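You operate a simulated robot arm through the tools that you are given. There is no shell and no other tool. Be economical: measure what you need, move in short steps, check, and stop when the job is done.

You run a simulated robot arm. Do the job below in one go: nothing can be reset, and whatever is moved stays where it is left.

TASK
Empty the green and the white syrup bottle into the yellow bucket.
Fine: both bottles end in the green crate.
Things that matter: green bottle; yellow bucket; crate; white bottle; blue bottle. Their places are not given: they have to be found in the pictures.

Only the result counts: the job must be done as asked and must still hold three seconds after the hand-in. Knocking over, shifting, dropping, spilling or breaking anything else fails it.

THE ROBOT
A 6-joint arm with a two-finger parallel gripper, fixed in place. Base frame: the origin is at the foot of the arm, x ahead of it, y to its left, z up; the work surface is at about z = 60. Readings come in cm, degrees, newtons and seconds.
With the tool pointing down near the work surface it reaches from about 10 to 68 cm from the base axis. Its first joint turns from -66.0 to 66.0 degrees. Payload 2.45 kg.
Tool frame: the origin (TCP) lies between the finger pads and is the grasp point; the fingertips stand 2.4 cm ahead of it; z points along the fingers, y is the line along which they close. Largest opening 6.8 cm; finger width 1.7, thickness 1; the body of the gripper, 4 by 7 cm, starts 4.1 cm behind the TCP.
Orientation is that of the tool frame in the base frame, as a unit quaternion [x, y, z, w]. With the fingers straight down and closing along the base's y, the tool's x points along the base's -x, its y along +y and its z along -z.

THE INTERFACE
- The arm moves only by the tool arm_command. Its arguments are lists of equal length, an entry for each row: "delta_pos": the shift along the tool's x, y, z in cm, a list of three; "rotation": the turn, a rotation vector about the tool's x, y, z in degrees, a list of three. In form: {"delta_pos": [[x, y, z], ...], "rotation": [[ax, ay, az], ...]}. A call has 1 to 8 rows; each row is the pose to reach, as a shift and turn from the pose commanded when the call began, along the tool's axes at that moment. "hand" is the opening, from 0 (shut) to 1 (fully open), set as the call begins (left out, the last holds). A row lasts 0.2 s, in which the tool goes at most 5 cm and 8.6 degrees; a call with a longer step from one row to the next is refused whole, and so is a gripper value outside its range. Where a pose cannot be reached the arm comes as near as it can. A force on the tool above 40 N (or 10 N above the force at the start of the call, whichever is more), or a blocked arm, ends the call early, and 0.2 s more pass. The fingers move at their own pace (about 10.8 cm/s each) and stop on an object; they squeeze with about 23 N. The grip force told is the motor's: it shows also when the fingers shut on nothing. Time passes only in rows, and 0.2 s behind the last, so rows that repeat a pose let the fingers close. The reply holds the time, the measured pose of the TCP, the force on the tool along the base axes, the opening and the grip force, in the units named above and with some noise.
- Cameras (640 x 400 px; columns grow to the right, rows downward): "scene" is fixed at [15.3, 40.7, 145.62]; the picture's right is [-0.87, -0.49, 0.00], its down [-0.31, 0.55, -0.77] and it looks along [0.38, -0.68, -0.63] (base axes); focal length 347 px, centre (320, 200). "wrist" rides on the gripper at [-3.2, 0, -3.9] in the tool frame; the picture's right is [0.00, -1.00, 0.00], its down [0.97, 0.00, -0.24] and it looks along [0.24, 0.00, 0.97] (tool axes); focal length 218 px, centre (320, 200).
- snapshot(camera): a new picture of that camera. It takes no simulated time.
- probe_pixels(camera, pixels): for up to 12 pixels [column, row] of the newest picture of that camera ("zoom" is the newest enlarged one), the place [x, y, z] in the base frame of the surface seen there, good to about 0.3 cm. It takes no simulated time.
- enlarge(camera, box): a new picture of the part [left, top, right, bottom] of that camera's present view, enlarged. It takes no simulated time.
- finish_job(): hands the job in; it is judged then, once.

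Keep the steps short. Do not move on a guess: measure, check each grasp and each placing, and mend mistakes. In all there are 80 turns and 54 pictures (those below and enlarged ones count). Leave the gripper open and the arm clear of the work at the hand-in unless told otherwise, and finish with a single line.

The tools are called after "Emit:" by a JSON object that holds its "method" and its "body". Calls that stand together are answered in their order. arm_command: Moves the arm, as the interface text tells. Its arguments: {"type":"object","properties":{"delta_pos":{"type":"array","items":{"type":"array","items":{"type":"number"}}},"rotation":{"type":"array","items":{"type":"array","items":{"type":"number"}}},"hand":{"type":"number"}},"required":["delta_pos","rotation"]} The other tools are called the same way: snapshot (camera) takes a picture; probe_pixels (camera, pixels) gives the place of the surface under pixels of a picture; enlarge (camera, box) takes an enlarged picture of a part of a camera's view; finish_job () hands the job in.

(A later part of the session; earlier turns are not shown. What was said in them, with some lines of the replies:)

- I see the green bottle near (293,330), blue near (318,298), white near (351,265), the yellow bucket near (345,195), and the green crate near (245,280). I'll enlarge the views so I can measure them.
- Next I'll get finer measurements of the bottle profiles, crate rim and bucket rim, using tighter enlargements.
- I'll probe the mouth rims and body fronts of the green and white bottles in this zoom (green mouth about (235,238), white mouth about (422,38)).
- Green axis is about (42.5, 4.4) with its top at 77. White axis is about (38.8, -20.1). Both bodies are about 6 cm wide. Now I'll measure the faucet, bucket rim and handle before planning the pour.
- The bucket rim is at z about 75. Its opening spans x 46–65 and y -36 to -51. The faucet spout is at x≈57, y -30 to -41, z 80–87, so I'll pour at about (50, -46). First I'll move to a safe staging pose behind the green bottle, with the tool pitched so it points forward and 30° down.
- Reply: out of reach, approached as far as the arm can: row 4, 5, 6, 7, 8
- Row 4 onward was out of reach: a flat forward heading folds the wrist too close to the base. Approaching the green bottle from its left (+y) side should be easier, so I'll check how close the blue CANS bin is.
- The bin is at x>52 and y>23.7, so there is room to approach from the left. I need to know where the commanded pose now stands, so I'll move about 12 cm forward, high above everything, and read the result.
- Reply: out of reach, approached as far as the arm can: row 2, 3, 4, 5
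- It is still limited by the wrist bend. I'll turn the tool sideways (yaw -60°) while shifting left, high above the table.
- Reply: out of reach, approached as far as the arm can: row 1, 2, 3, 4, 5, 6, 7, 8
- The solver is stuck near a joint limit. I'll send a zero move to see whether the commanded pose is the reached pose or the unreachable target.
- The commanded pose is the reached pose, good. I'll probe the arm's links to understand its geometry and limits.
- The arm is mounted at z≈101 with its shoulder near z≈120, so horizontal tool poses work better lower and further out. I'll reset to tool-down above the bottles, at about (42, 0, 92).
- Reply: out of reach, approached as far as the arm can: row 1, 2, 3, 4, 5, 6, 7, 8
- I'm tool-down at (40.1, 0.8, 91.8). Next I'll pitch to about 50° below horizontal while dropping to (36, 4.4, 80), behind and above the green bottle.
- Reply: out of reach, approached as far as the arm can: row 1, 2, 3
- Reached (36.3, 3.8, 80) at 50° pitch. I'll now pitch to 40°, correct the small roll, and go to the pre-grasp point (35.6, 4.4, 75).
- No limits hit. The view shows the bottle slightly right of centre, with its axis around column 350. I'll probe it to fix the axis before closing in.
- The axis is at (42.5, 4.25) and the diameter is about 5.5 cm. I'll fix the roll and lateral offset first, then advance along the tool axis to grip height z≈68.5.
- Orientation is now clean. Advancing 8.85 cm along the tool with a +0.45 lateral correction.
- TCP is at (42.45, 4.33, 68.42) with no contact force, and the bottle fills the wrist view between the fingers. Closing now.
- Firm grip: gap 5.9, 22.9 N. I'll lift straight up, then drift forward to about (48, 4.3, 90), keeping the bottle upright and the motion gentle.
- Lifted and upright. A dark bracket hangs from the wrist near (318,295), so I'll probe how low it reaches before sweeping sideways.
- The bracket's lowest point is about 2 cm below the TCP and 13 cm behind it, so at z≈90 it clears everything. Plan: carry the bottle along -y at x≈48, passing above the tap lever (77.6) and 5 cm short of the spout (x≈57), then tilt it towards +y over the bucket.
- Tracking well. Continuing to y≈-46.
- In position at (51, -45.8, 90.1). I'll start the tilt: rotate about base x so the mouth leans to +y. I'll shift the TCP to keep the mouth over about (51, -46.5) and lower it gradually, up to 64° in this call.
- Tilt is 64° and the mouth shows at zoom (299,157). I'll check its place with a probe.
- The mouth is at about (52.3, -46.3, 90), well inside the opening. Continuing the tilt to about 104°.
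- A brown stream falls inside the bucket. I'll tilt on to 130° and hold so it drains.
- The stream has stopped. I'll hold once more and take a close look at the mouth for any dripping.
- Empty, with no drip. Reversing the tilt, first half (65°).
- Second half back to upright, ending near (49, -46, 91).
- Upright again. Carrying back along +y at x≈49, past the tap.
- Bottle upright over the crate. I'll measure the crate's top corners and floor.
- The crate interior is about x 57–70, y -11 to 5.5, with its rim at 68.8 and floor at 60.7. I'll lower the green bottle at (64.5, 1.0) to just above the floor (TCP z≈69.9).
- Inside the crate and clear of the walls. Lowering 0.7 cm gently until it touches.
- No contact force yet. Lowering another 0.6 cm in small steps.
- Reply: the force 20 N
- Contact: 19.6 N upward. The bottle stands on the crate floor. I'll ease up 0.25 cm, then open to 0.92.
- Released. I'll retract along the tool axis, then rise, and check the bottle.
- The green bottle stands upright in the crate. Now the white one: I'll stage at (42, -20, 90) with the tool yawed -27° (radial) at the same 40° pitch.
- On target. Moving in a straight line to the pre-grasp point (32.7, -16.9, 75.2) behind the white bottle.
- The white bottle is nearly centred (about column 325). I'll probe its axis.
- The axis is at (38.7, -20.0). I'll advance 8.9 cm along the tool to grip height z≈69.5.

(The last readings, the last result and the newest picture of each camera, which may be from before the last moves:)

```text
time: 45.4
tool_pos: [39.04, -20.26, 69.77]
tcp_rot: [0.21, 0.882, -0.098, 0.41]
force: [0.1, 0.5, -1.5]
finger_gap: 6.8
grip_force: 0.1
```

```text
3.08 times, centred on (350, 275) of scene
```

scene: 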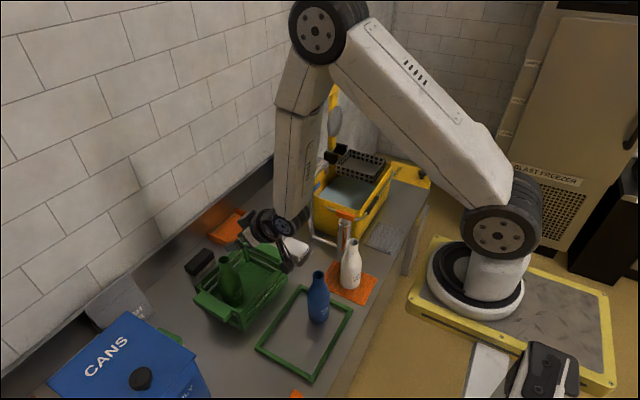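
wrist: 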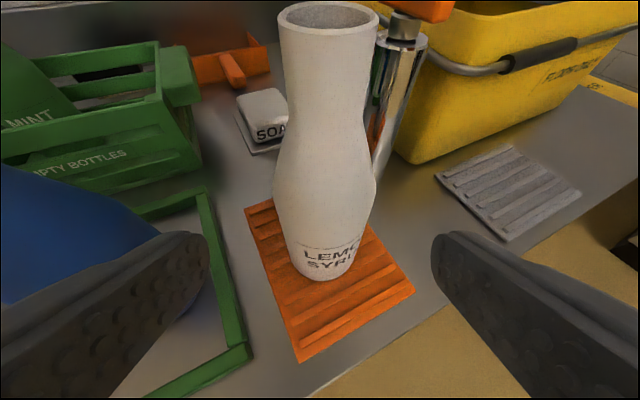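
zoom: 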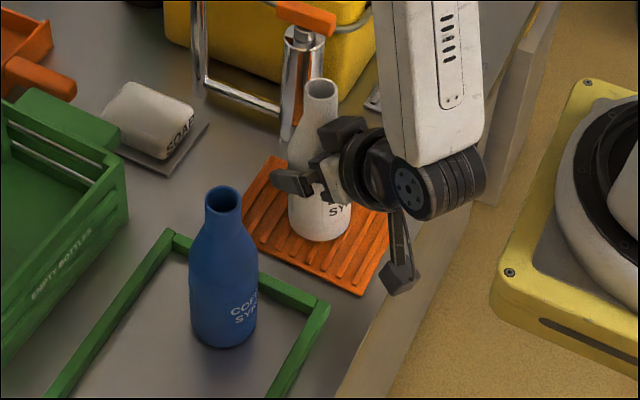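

Well placed around the white bottle with no contact. Closing.

Emit:
{"method": "arm_command", "body": {"delta_pos": [[0, 0, 0], [0, 0, 0], [0, 0, 0], [0, 0, 0]], "rotation": [[0, 0, 0], [0, 0, 0], [0, 0, 0], [0, 0, 0]], "hand": 0}}

```text
time: 46.4
tool_pos: [38.92, -20.17, 69.76]
tcp_rot: [0.211, 0.882, -0.099, 0.41]
force: [0.3, 0.0, -0.3]
finger_gap: 5.91
grip_force: 22.6
```

Gripped (5.91 cm, 22.6 N). Lifting straight up, then drifting slightly forward to z≈91.

Emit:
{"method": "arm_command", "body": {"delta_pos": [[-1.15, 0, -0.97], [-3.06, 0, -2.58], [-5.35, 0, -4.5], [-7.93, 0.23, -6.11], [-10.8, 0.68, -7.37], [-13.8, 1.23, -8.5], [-16.8, 1.8, -9.5], [-19.15, 2.3, -10.3]], "rotation": [[0, 0, 0], [0, 0, 0], [0, 0, 0], [0, 0, 0], [0, 0, 0], [0, 0, 0], [0, 0, 0], [0, 0, 0]]}}

Emit:
{"method": "enlarge", "body": {"camera": "scene", "box": [220, 130, 440, 350]}}

```text
time: 48.2
tool_pos: [44.0, -19.77, 91.27]
tcp_rot: [0.211, 0.882, -0.1, 0.409]
force: [0.4, -0.4, -1.0]
finger_gap: 5.89
grip_force: 22.4
```

```text
1.82 times, centred on (330, 240) of scene
```

zoom: 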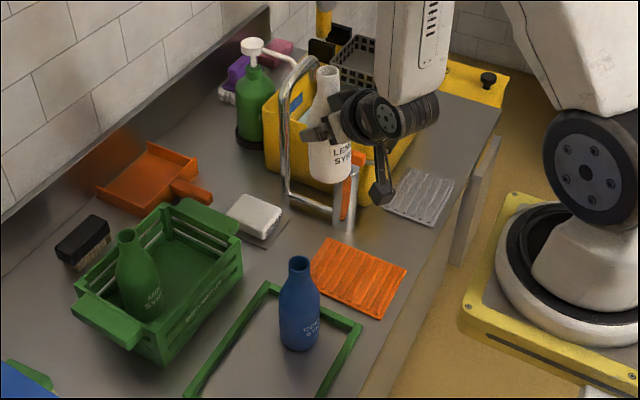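

The mat is undisturbed. Turning yaw back to 0 while carrying over the tap lever to (49, -32, 91).

Emit:
{"method": "arm_command", "body": {"delta_pos": [[-0.79, -1.08, 0.98], [-1.58, -2.15, 1.95], [-2.36, -3.2, 2.9], [-3.15, -4.3, 3.9], [-3.94, -5.4, 4.9], [-4.7, -6.45, 5.85], [-5.5, -7.5, 6.8], [-6.3, -8.6, 7.8]], "rotation": [[-2.58, 0, -2.18], [-5.15, 0, -4.35], [-7.7, 0, -6.5], [-10.3, 0, -8.7], [-12.9, 0, -10.9], [-15.4, 0, -13.05], [-18, 0, -15.2], [-20.6, 0, -17.4]]}}

```text
time: 50.0
tool_pos: [48.92, -32.13, 90.96]
tcp_rot: [-0.001, 0.908, -0.001, 0.42]
force: [0.1, -0.6, -0.9]
finger_gap: 5.86
grip_force: 23.4
```

Yaw is 0 again. On to the pour start at (51, -45.8, 90.1).

Emit:
{"method": "arm_command", "body": {"delta_pos": [[0, -3, 0], [0, -6.5, 0], [-0.2, -10, 0.5], [-0.5, -12.5, 1.4], [-0.74, -13.7, 2.1], [-0.74, -13.7, 2.1]], "rotation": [[0, 0, 0], [0, 0, 0], [0, 0, 0], [0, 0, 0], [0, 0, 0], [0, 0, 0]]}}

```text
time: 51.4
tool_pos: [51.33, -45.96, 90.39]
tcp_rot: [-0.001, 0.907, -0.001, 0.421]
force: [-0.3, -0.4, -0.6]
finger_gap: 5.89
grip_force: 23.1
```

Same start as for the green bottle. I'll repeat the tilt, first to 64°.

Emit:
{"method": "arm_command", "body": {"delta_pos": [[0.76, -1.6, 0.65], [1.37, -2.8, 1.17], [1.9, -3.9, 1.62], [2.28, -5.0, 1.95], [2.6, -6.0, 2.2], [2.74, -6.9, 2.34], [2.82, -7.7, 2.4], [2.89, -8.3, 2.47]], "rotation": [[5.2, 0, -6.08], [10.4, 0, -12.16], [15.6, 0, -18.24], [20.8, 0, -24.3], [26, 0, -30.4], [31.2, 0, -36.5], [36.4, 0, -42.6], [41.6, 0, -48.6]]}}

Emit:
{"method": "enlarge", "body": {"camera": "scene", "box": [270, 80, 450, 250]}}

```text
time: 53.2
tool_pos: [51.25, -54.25, 86.54]
tcp_rot: [-0.221, 0.769, -0.483, 0.356]
force: [0.0, -0.2, -1.1]
finger_gap: 5.88
grip_force: 22.9
```

```text
2.35 times, centred on (360, 165) of scene
```

zoom: 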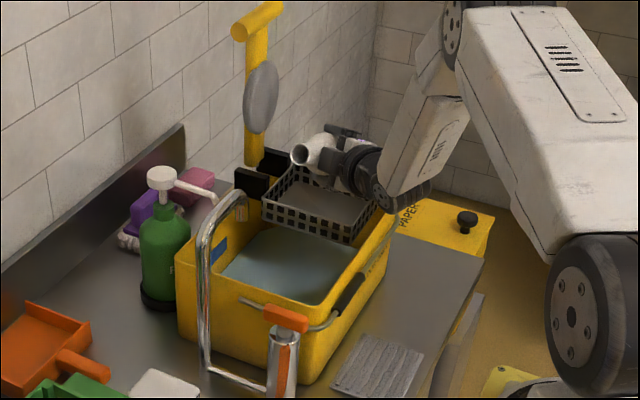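

Same pose as before. Tilting on to 104°, then to 130°, and holding.

Emit:
{"method": "arm_command", "body": {"delta_pos": [[0.24, -0.15, 0.2], [0.41, -0.26, 0.35], [0.55, -0.24, 0.46], [0.65, -0.19, 0.55], [0.69, -0.21, 0.58], [0.68, -0.15, 0.57], [0.65, -0.08, 0.55], [0.55, -0.01, 0.46]], "rotation": [[3.23, 0.02, -3.83], [6.46, 0.04, -7.66], [9.7, 0.06, -11.5], [12.9, 0.08, -15.3], [16.15, 0.1, -19.15], [19.4, 0.12, -23], [22.6, 0.14, -26.8], [25.85, 0.16, -30.65]]}}

Emit:
{"method": "enlarge", "body": {"camera": "scene", "box": [270, 80, 450, 250]}}

```text
time: 55.0
tool_pos: [51.17, -54.97, 86.23]
tcp_rot: [0.329, -0.557, 0.718, -0.256]
force: [-0.1, 0.1, -0.6]
finger_gap: 5.89
grip_force: 22.7
```

```text
2.35 times, centred on (360, 165) of scene
```

zoom: 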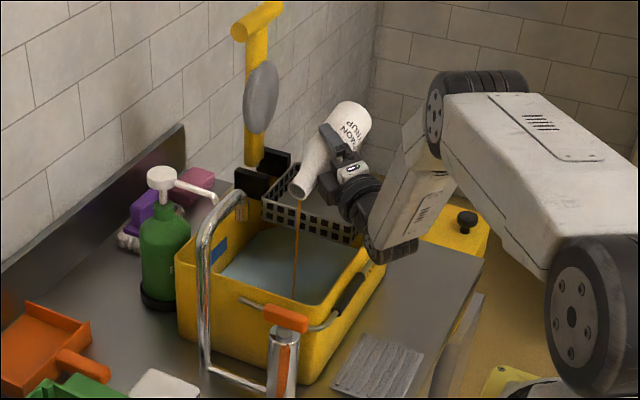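

The stream lands inside the bucket. Tilting on to 130° and holding.

Emit:
{"method": "arm_command", "body": {"delta_pos": [[-0.26, -0.4, -0.22], [-0.52, -0.79, -0.44], [-0.77, -1.19, -0.65], [-1.03, -1.58, -0.87], [-1.03, -1.58, -0.87], [-1.03, -1.58, -0.87], [-1.03, -1.58, -0.87], [-1.03, -1.58, -0.87]], "rotation": [[4.2, 0, -4.97], [8.4, 0, -9.95], [12.5, 0, -14.9], [16.7, 0, -19.9], [16.7, 0, -19.9], [16.7, 0, -19.9], [16.7, 0, -19.9], [16.7, 0, -19.9]]}}

Emit:
{"method": "arm_command", "body": {"delta_pos": [[0, 0, 0], [0, 0, 0], [0, 0, 0], [0, 0, 0], [0, 0, 0], [0, 0, 0], [0, 0, 0], [0, 0, 0]], "rotation": [[0, 0, 0], [0, 0, 0], [0, 0, 0], [0, 0, 0], [0, 0, 0], [0, 0, 0], [0, 0, 0], [0, 0, 0]]}}

Emit:
{"method": "arm_command", "body": {"delta_pos": [[0, 0, 0], [0, 0, 0], [0, 0, 0], [0, 0, 0], [0, 0, 0], [0, 0, 0], [0, 0, 0], [0, 0, 0]], "rotation": [[0, 0, 0], [0, 0, 0], [0, 0, 0], [0, 0, 0], [0, 0, 0], [0, 0, 0], [0, 0, 0], [0, 0, 0]]}}

Emit:
{"method": "enlarge", "body": {"camera": "scene", "box": [290, 110, 420, 220]}}

```text
time: 56.8
tool_pos: [51.3, -53.1, 87.46]
tcp_rot: [0.379, -0.384, 0.824, -0.174]
force: [-0.1, -0.4, -0.5]
finger_gap: 5.88
grip_force: 23.3
```

```text
time: 58.6
tool_pos: [51.25, -53.26, 87.6]
tcp_rot: [0.38, -0.383, 0.824, -0.174]
force: [0.0, 0.0, -0.1]
finger_gap: 5.87
grip_force: 23.3
```

```text
time: 60.4
tool_pos: [51.3, -53.09, 87.65]
tcp_rot: [0.38, -0.383, 0.824, -0.175]
force: [0.6, 0.3, 0.1]
finger_gap: 5.88
grip_force: 23.0
```

```text
3.64 times, centred on (355, 165) of scene
```

zoom: 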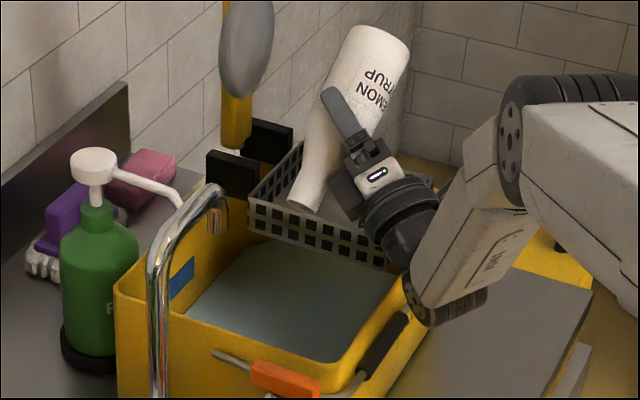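

The white bottle is empty and not dripping. Reversing the tilt in two halves, as before.

Emit:
{"method": "arm_command", "body": {"delta_pos": [[0.29, 0.32, 0.25], [0.58, 0.65, 0.49], [0.82, 0.9, 0.69], [0.99, 1.1, 0.84], [1.05, 1.16, 0.89], [0.99, 1.1, 0.84], [0.88, 0.97, 0.74], [0.67, 0.74, 0.57]], "rotation": [[-5.21, 0, 6.2], [-10.4, 0, 12.4], [-15.6, 0, 18.6], [-20.8, 0, 24.8], [-26, 0, 31], [-31.3, 0, 37.2], [-36.5, 0, 43.4], [-41.7, 0, 49.6]]}}

Emit:
{"method": "arm_command", "body": {"delta_pos": [[-0.36, 0.13, -0.69], [-0.78, 0.29, -1.44], [-1.28, 0.51, -2.25], [-1.81, 0.63, -3.09], [-2.53, 0.66, -4.09], [-3.44, 0.46, -5.24], [-4.45, 0.22, -6.48], [-5.62, -0.07, -7.72]], "rotation": [[-5.25, 0, 6.23], [-10.5, 0, 12.46], [-15.75, 0, 18.7], [-21, 0, 24.9], [-26.2, 0, 31.1], [-31.5, 0, 37.4], [-36.7, 0, 43.6], [-42, 0, 49.8]]}}

```text
time: 62.2
tool_pos: [51.26, -54.44, 87.45]
tcp_rot: [-0.222, 0.764, -0.492, 0.354]
force: [0.7, 0.2, 0.0]
finger_gap: 5.86
grip_force: 22.8
```

```text
time: 64.0
tool_pos: [48.87, -45.85, 91.44]
tcp_rot: [0.003, 0.907, -0.003, 0.421]
force: [-1.2, -1.4, -1.1]
finger_gap: 5.89
grip_force: 23.0
```

Upright. Carrying back past the tap, then over the crate's right part at (61, -6.8).

Emit:
{"method": "arm_command", "body": {"delta_pos": [[0, 1.5, 0], [0, 5, 0], [0, 9, 0], [0, 13, 0], [0, 17, 0], [0, 21, 0], [0, 25, 0], [0, 28, 0]], "rotation": [[0, 0, 0], [0, 0, 0], [0, 0, 0], [0, 0, 0], [0, 0, 0], [0, 0, 0], [0, 0, 0], [0, 0, 0]]}}

Emit:
{"method": "arm_command", "body": {"delta_pos": [[-1, 1.5, 1.2], [-2.5, 3.5, 3], [-4, 5.5, 4.7], [-5.5, 8, 6.5], [-7, 10, 8.2], [-7.8, 11.1, 9.2], [-7.8, 11.1, 9.2]], "rotation": [[0, 0, 0], [0, 0, 0], [0, 0, 0], [0, 0, 0], [0, 0, 0], [0, 0, 0], [0, 0, 0]]}}

Emit:
{"method": "enlarge", "body": {"camera": "scene", "box": [170, 200, 340, 350]}}

```text
time: 65.8
tool_pos: [49.68, -17.96, 91.0]
tcp_rot: [0.004, 0.907, -0.005, 0.422]
force: [-0.3, 0.6, -0.4]
finger_gap: 5.85
grip_force: 23.3
```

```text
time: 67.4
tool_pos: [61.42, -6.87, 91.06]
tcp_rot: [0.003, 0.906, -0.004, 0.423]
force: [0.0, 0.6, -0.4]
finger_gap: 5.88
grip_force: 23.0
```

```text
2.67 times, centred on (255, 275) of scene
```

zoom: 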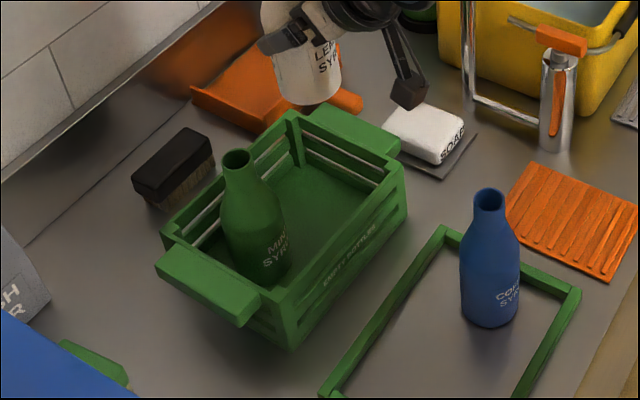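

Position is good. I'll confirm the green bottle's mouth, then lower.

Emit:
{"method": "probe_pixels", "body": {"camera": "zoom", "pixels": [[237, 151], [237, 168], [224, 160], [250, 160], [260, 240], [407, 95]]}}

Emit:
{"method": "arm_command", "body": {"delta_pos": [[1.5, 0, 1.3], [4.5, 0, 3.8], [7.5, 0, 6.3], [9.6, 0, 8], [11.5, 0, 9.6], [13.2, 0, 11.1], [14.3, 0, 12], [14.3, 0, 12]], "rotation": [[0, 0, 0], [0, 0, 0], [0, 0, 0], [0, 0, 0], [0, 0, 0], [0, 0, 0], [0, 0, 0], [0, 0, 0]]}}

Emit:
{"method": "enlarge", "body": {"camera": "scene", "box": [170, 200, 340, 350]}}

```text
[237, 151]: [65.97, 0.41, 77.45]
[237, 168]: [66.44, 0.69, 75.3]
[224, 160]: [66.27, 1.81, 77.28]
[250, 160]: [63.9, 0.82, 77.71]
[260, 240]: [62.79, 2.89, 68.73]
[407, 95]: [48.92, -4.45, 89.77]
```

```text
time: 69.2
tool_pos: [61.63, -7.0, 72.63]
tcp_rot: [0.003, 0.906, -0.003, 0.423]
force: [0.6, -0.2, -0.8]
finger_gap: 5.86
grip_force: 23.1
```

```text
2.67 times, centred on (255, 275) of scene
```

zoom: 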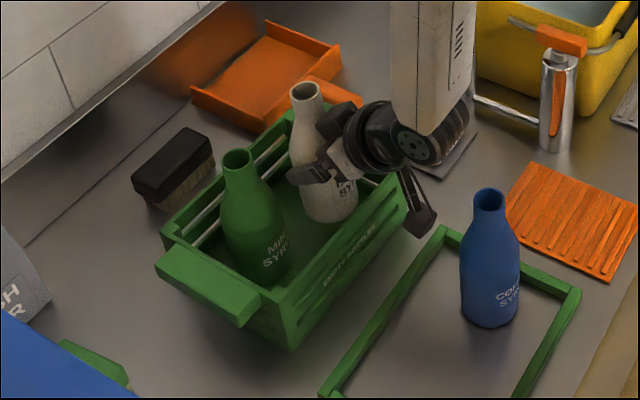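

Both have room. Lowering 2.4 cm more to just above the floor, then in small steps.

Emit:
{"method": "arm_command", "body": {"delta_pos": [[0.7, 0, 0.6], [1.3, 0, 1.1], [1.84, 0, 1.54], [1.84, 0, 1.54]], "rotation": [[0, 0, 0], [0, 0, 0], [0, 0, 0], [0, 0, 0]]}}

Emit:
{"method": "arm_command", "body": {"delta_pos": [[0.13, 0, 0.11], [0.26, 0, 0.21], [0.38, 0, 0.32], [0.5, 0, 0.42]], "rotation": [[0, 0, 0], [0, 0, 0], [0, 0, 0], [0, 0, 0]]}}

```text
time: 70.2
tool_pos: [61.52, -6.92, 70.26]
tcp_rot: [0.003, 0.906, -0.003, 0.423]
force: [0.3, 0.6, -0.5]
finger_gap: 5.89
grip_force: 23.2
```

```text
time: 71.2
tool_pos: [61.54, -7.02, 69.62]
tcp_rot: [0.003, 0.905, -0.005, 0.425]
force: [-3.2, 1.1, 14.0]
finger_gap: 5.87
grip_force: 23.0
```

Contact (14 N). I'll ease up slightly and open to 0.92.

Emit:
{"method": "arm_command", "body": {"delta_pos": [[-0.1, 0, -0.08], [-0.1, 0, -0.08]], "rotation": [[0, 0, 0], [0, 0, 0]]}}

Emit:
{"method": "arm_command", "body": {"delta_pos": [[0, 0, 0], [0, 0, 0], [0, 0, 0]], "rotation": [[0, 0, 0], [0, 0, 0], [0, 0, 0]], "hand": 0.93}}

Emit:
{"method": "enlarge", "body": {"camera": "scene", "box": [170, 200, 340, 350]}}

```text
time: 71.8
tool_pos: [61.52, -7.04, 69.57]
tcp_rot: [0.003, 0.906, -0.004, 0.424]
force: [2.0, -0.7, 6.3]
finger_gap: 5.88
grip_force: 23.7
```

```text
time: 72.6
tool_pos: [61.33, -7.1, 69.58]
tcp_rot: [0.003, 0.906, -0.004, 0.422]
force: [-0.3, -0.4, -0.2]
finger_gap: 6.3
grip_force: 0.0
```

```text
2.67 times, centred on (255, 275) of scene
```

zoom: 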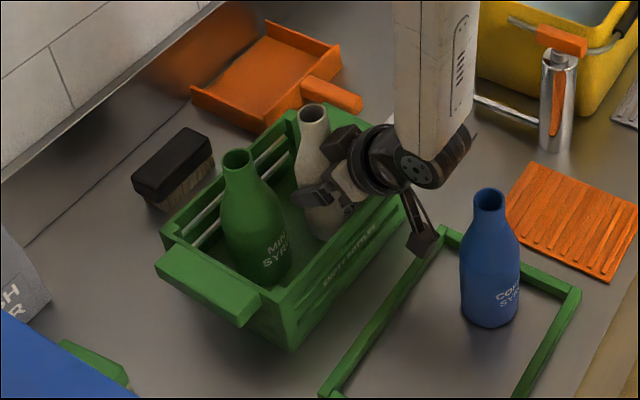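

Retracting straight back would bring the wrist bracket towards the blue bottle. So I'll back off only 1.2 cm along the tool and then go straight up.

Emit:
{"method": "arm_command", "body": {"delta_pos": [[0, 0, -0.6], [0, 0, -1.2], [-1.15, 0, -2.15], [-2.7, 0, -3.45], [-5, 0, -5.4], [-8, 0, -7.9], [-11.4, 0, -10.8], [-15, 0, -13.8]], "rotation": [[0, 0, 0], [0, 0, 0], [0, 0, 0], [0, 0, 0], [0, 0, 0], [0, 0, 0], [0, 0, 0], [0, 0, 0]]}}

Emit:
{"method": "enlarge", "body": {"camera": "scene", "box": [170, 200, 340, 350]}}

```text
time: 74.4
tool_pos: [60.61, -6.86, 89.81]
tcp_rot: [0.003, 0.907, -0.004, 0.422]
force: [-0.7, 0.1, 1.0]
finger_gap: 6.31
grip_force: 0.0
```

```text
2.67 times, centred on (255, 275) of scene
```

zoom: 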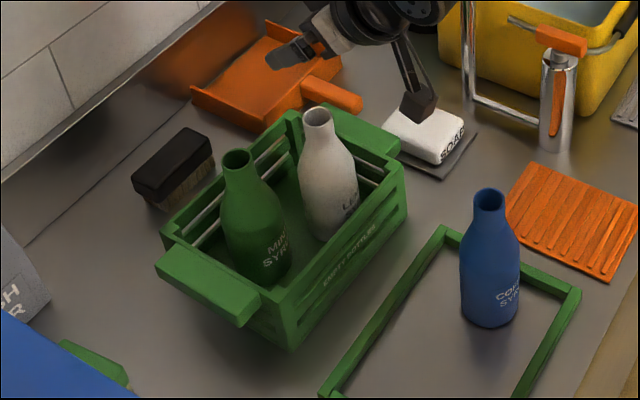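

Both bottles stand in the crate, and the blue one is untouched. I'll raise the arm a bit more with the gripper fully open, then do a final check.

Emit:
{"method": "arm_command", "body": {"delta_pos": [[-2.3, 0, -1.9], [-4.6, 0, -3.8], [-6.1, 0, -5.1], [-6.1, 0, -5.1]], "rotation": [[0, 0, 0], [0, 0, 0], [0, 0, 0], [0, 0, 0]], "hand": 1}}

Emit:
{"method": "snapshot", "body": {"camera": "scene"}}

```text
time: 75.4
tool_pos: [60.7, -6.86, 97.94]
tcp_rot: [0.003, 0.906, -0.004, 0.423]
force: [-0.4, -0.4, 0.0]
finger_gap: 6.8
grip_force: 0.0
```

```text
17 pictures are left
```

scene: 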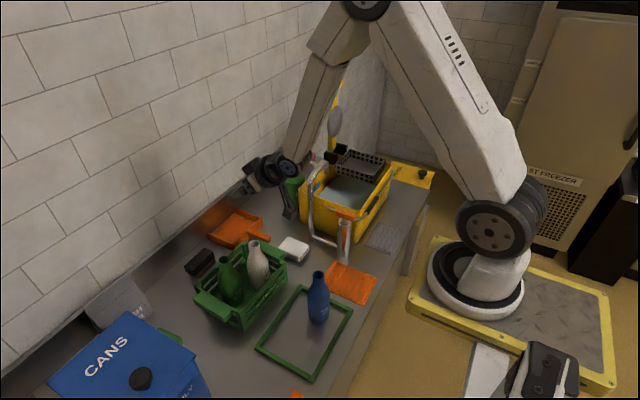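

Everything is in place: both bottles empty and upright in the crate, the gripper open, and the arm clear. Handing in.

Emit:
{"method": "finish_job", "body": {}}

```text
The job is handed in.
```

The green and white syrup bottles were emptied into the yellow bucket and now stand upright in the green crate, with no spills seen and nothing else moved.
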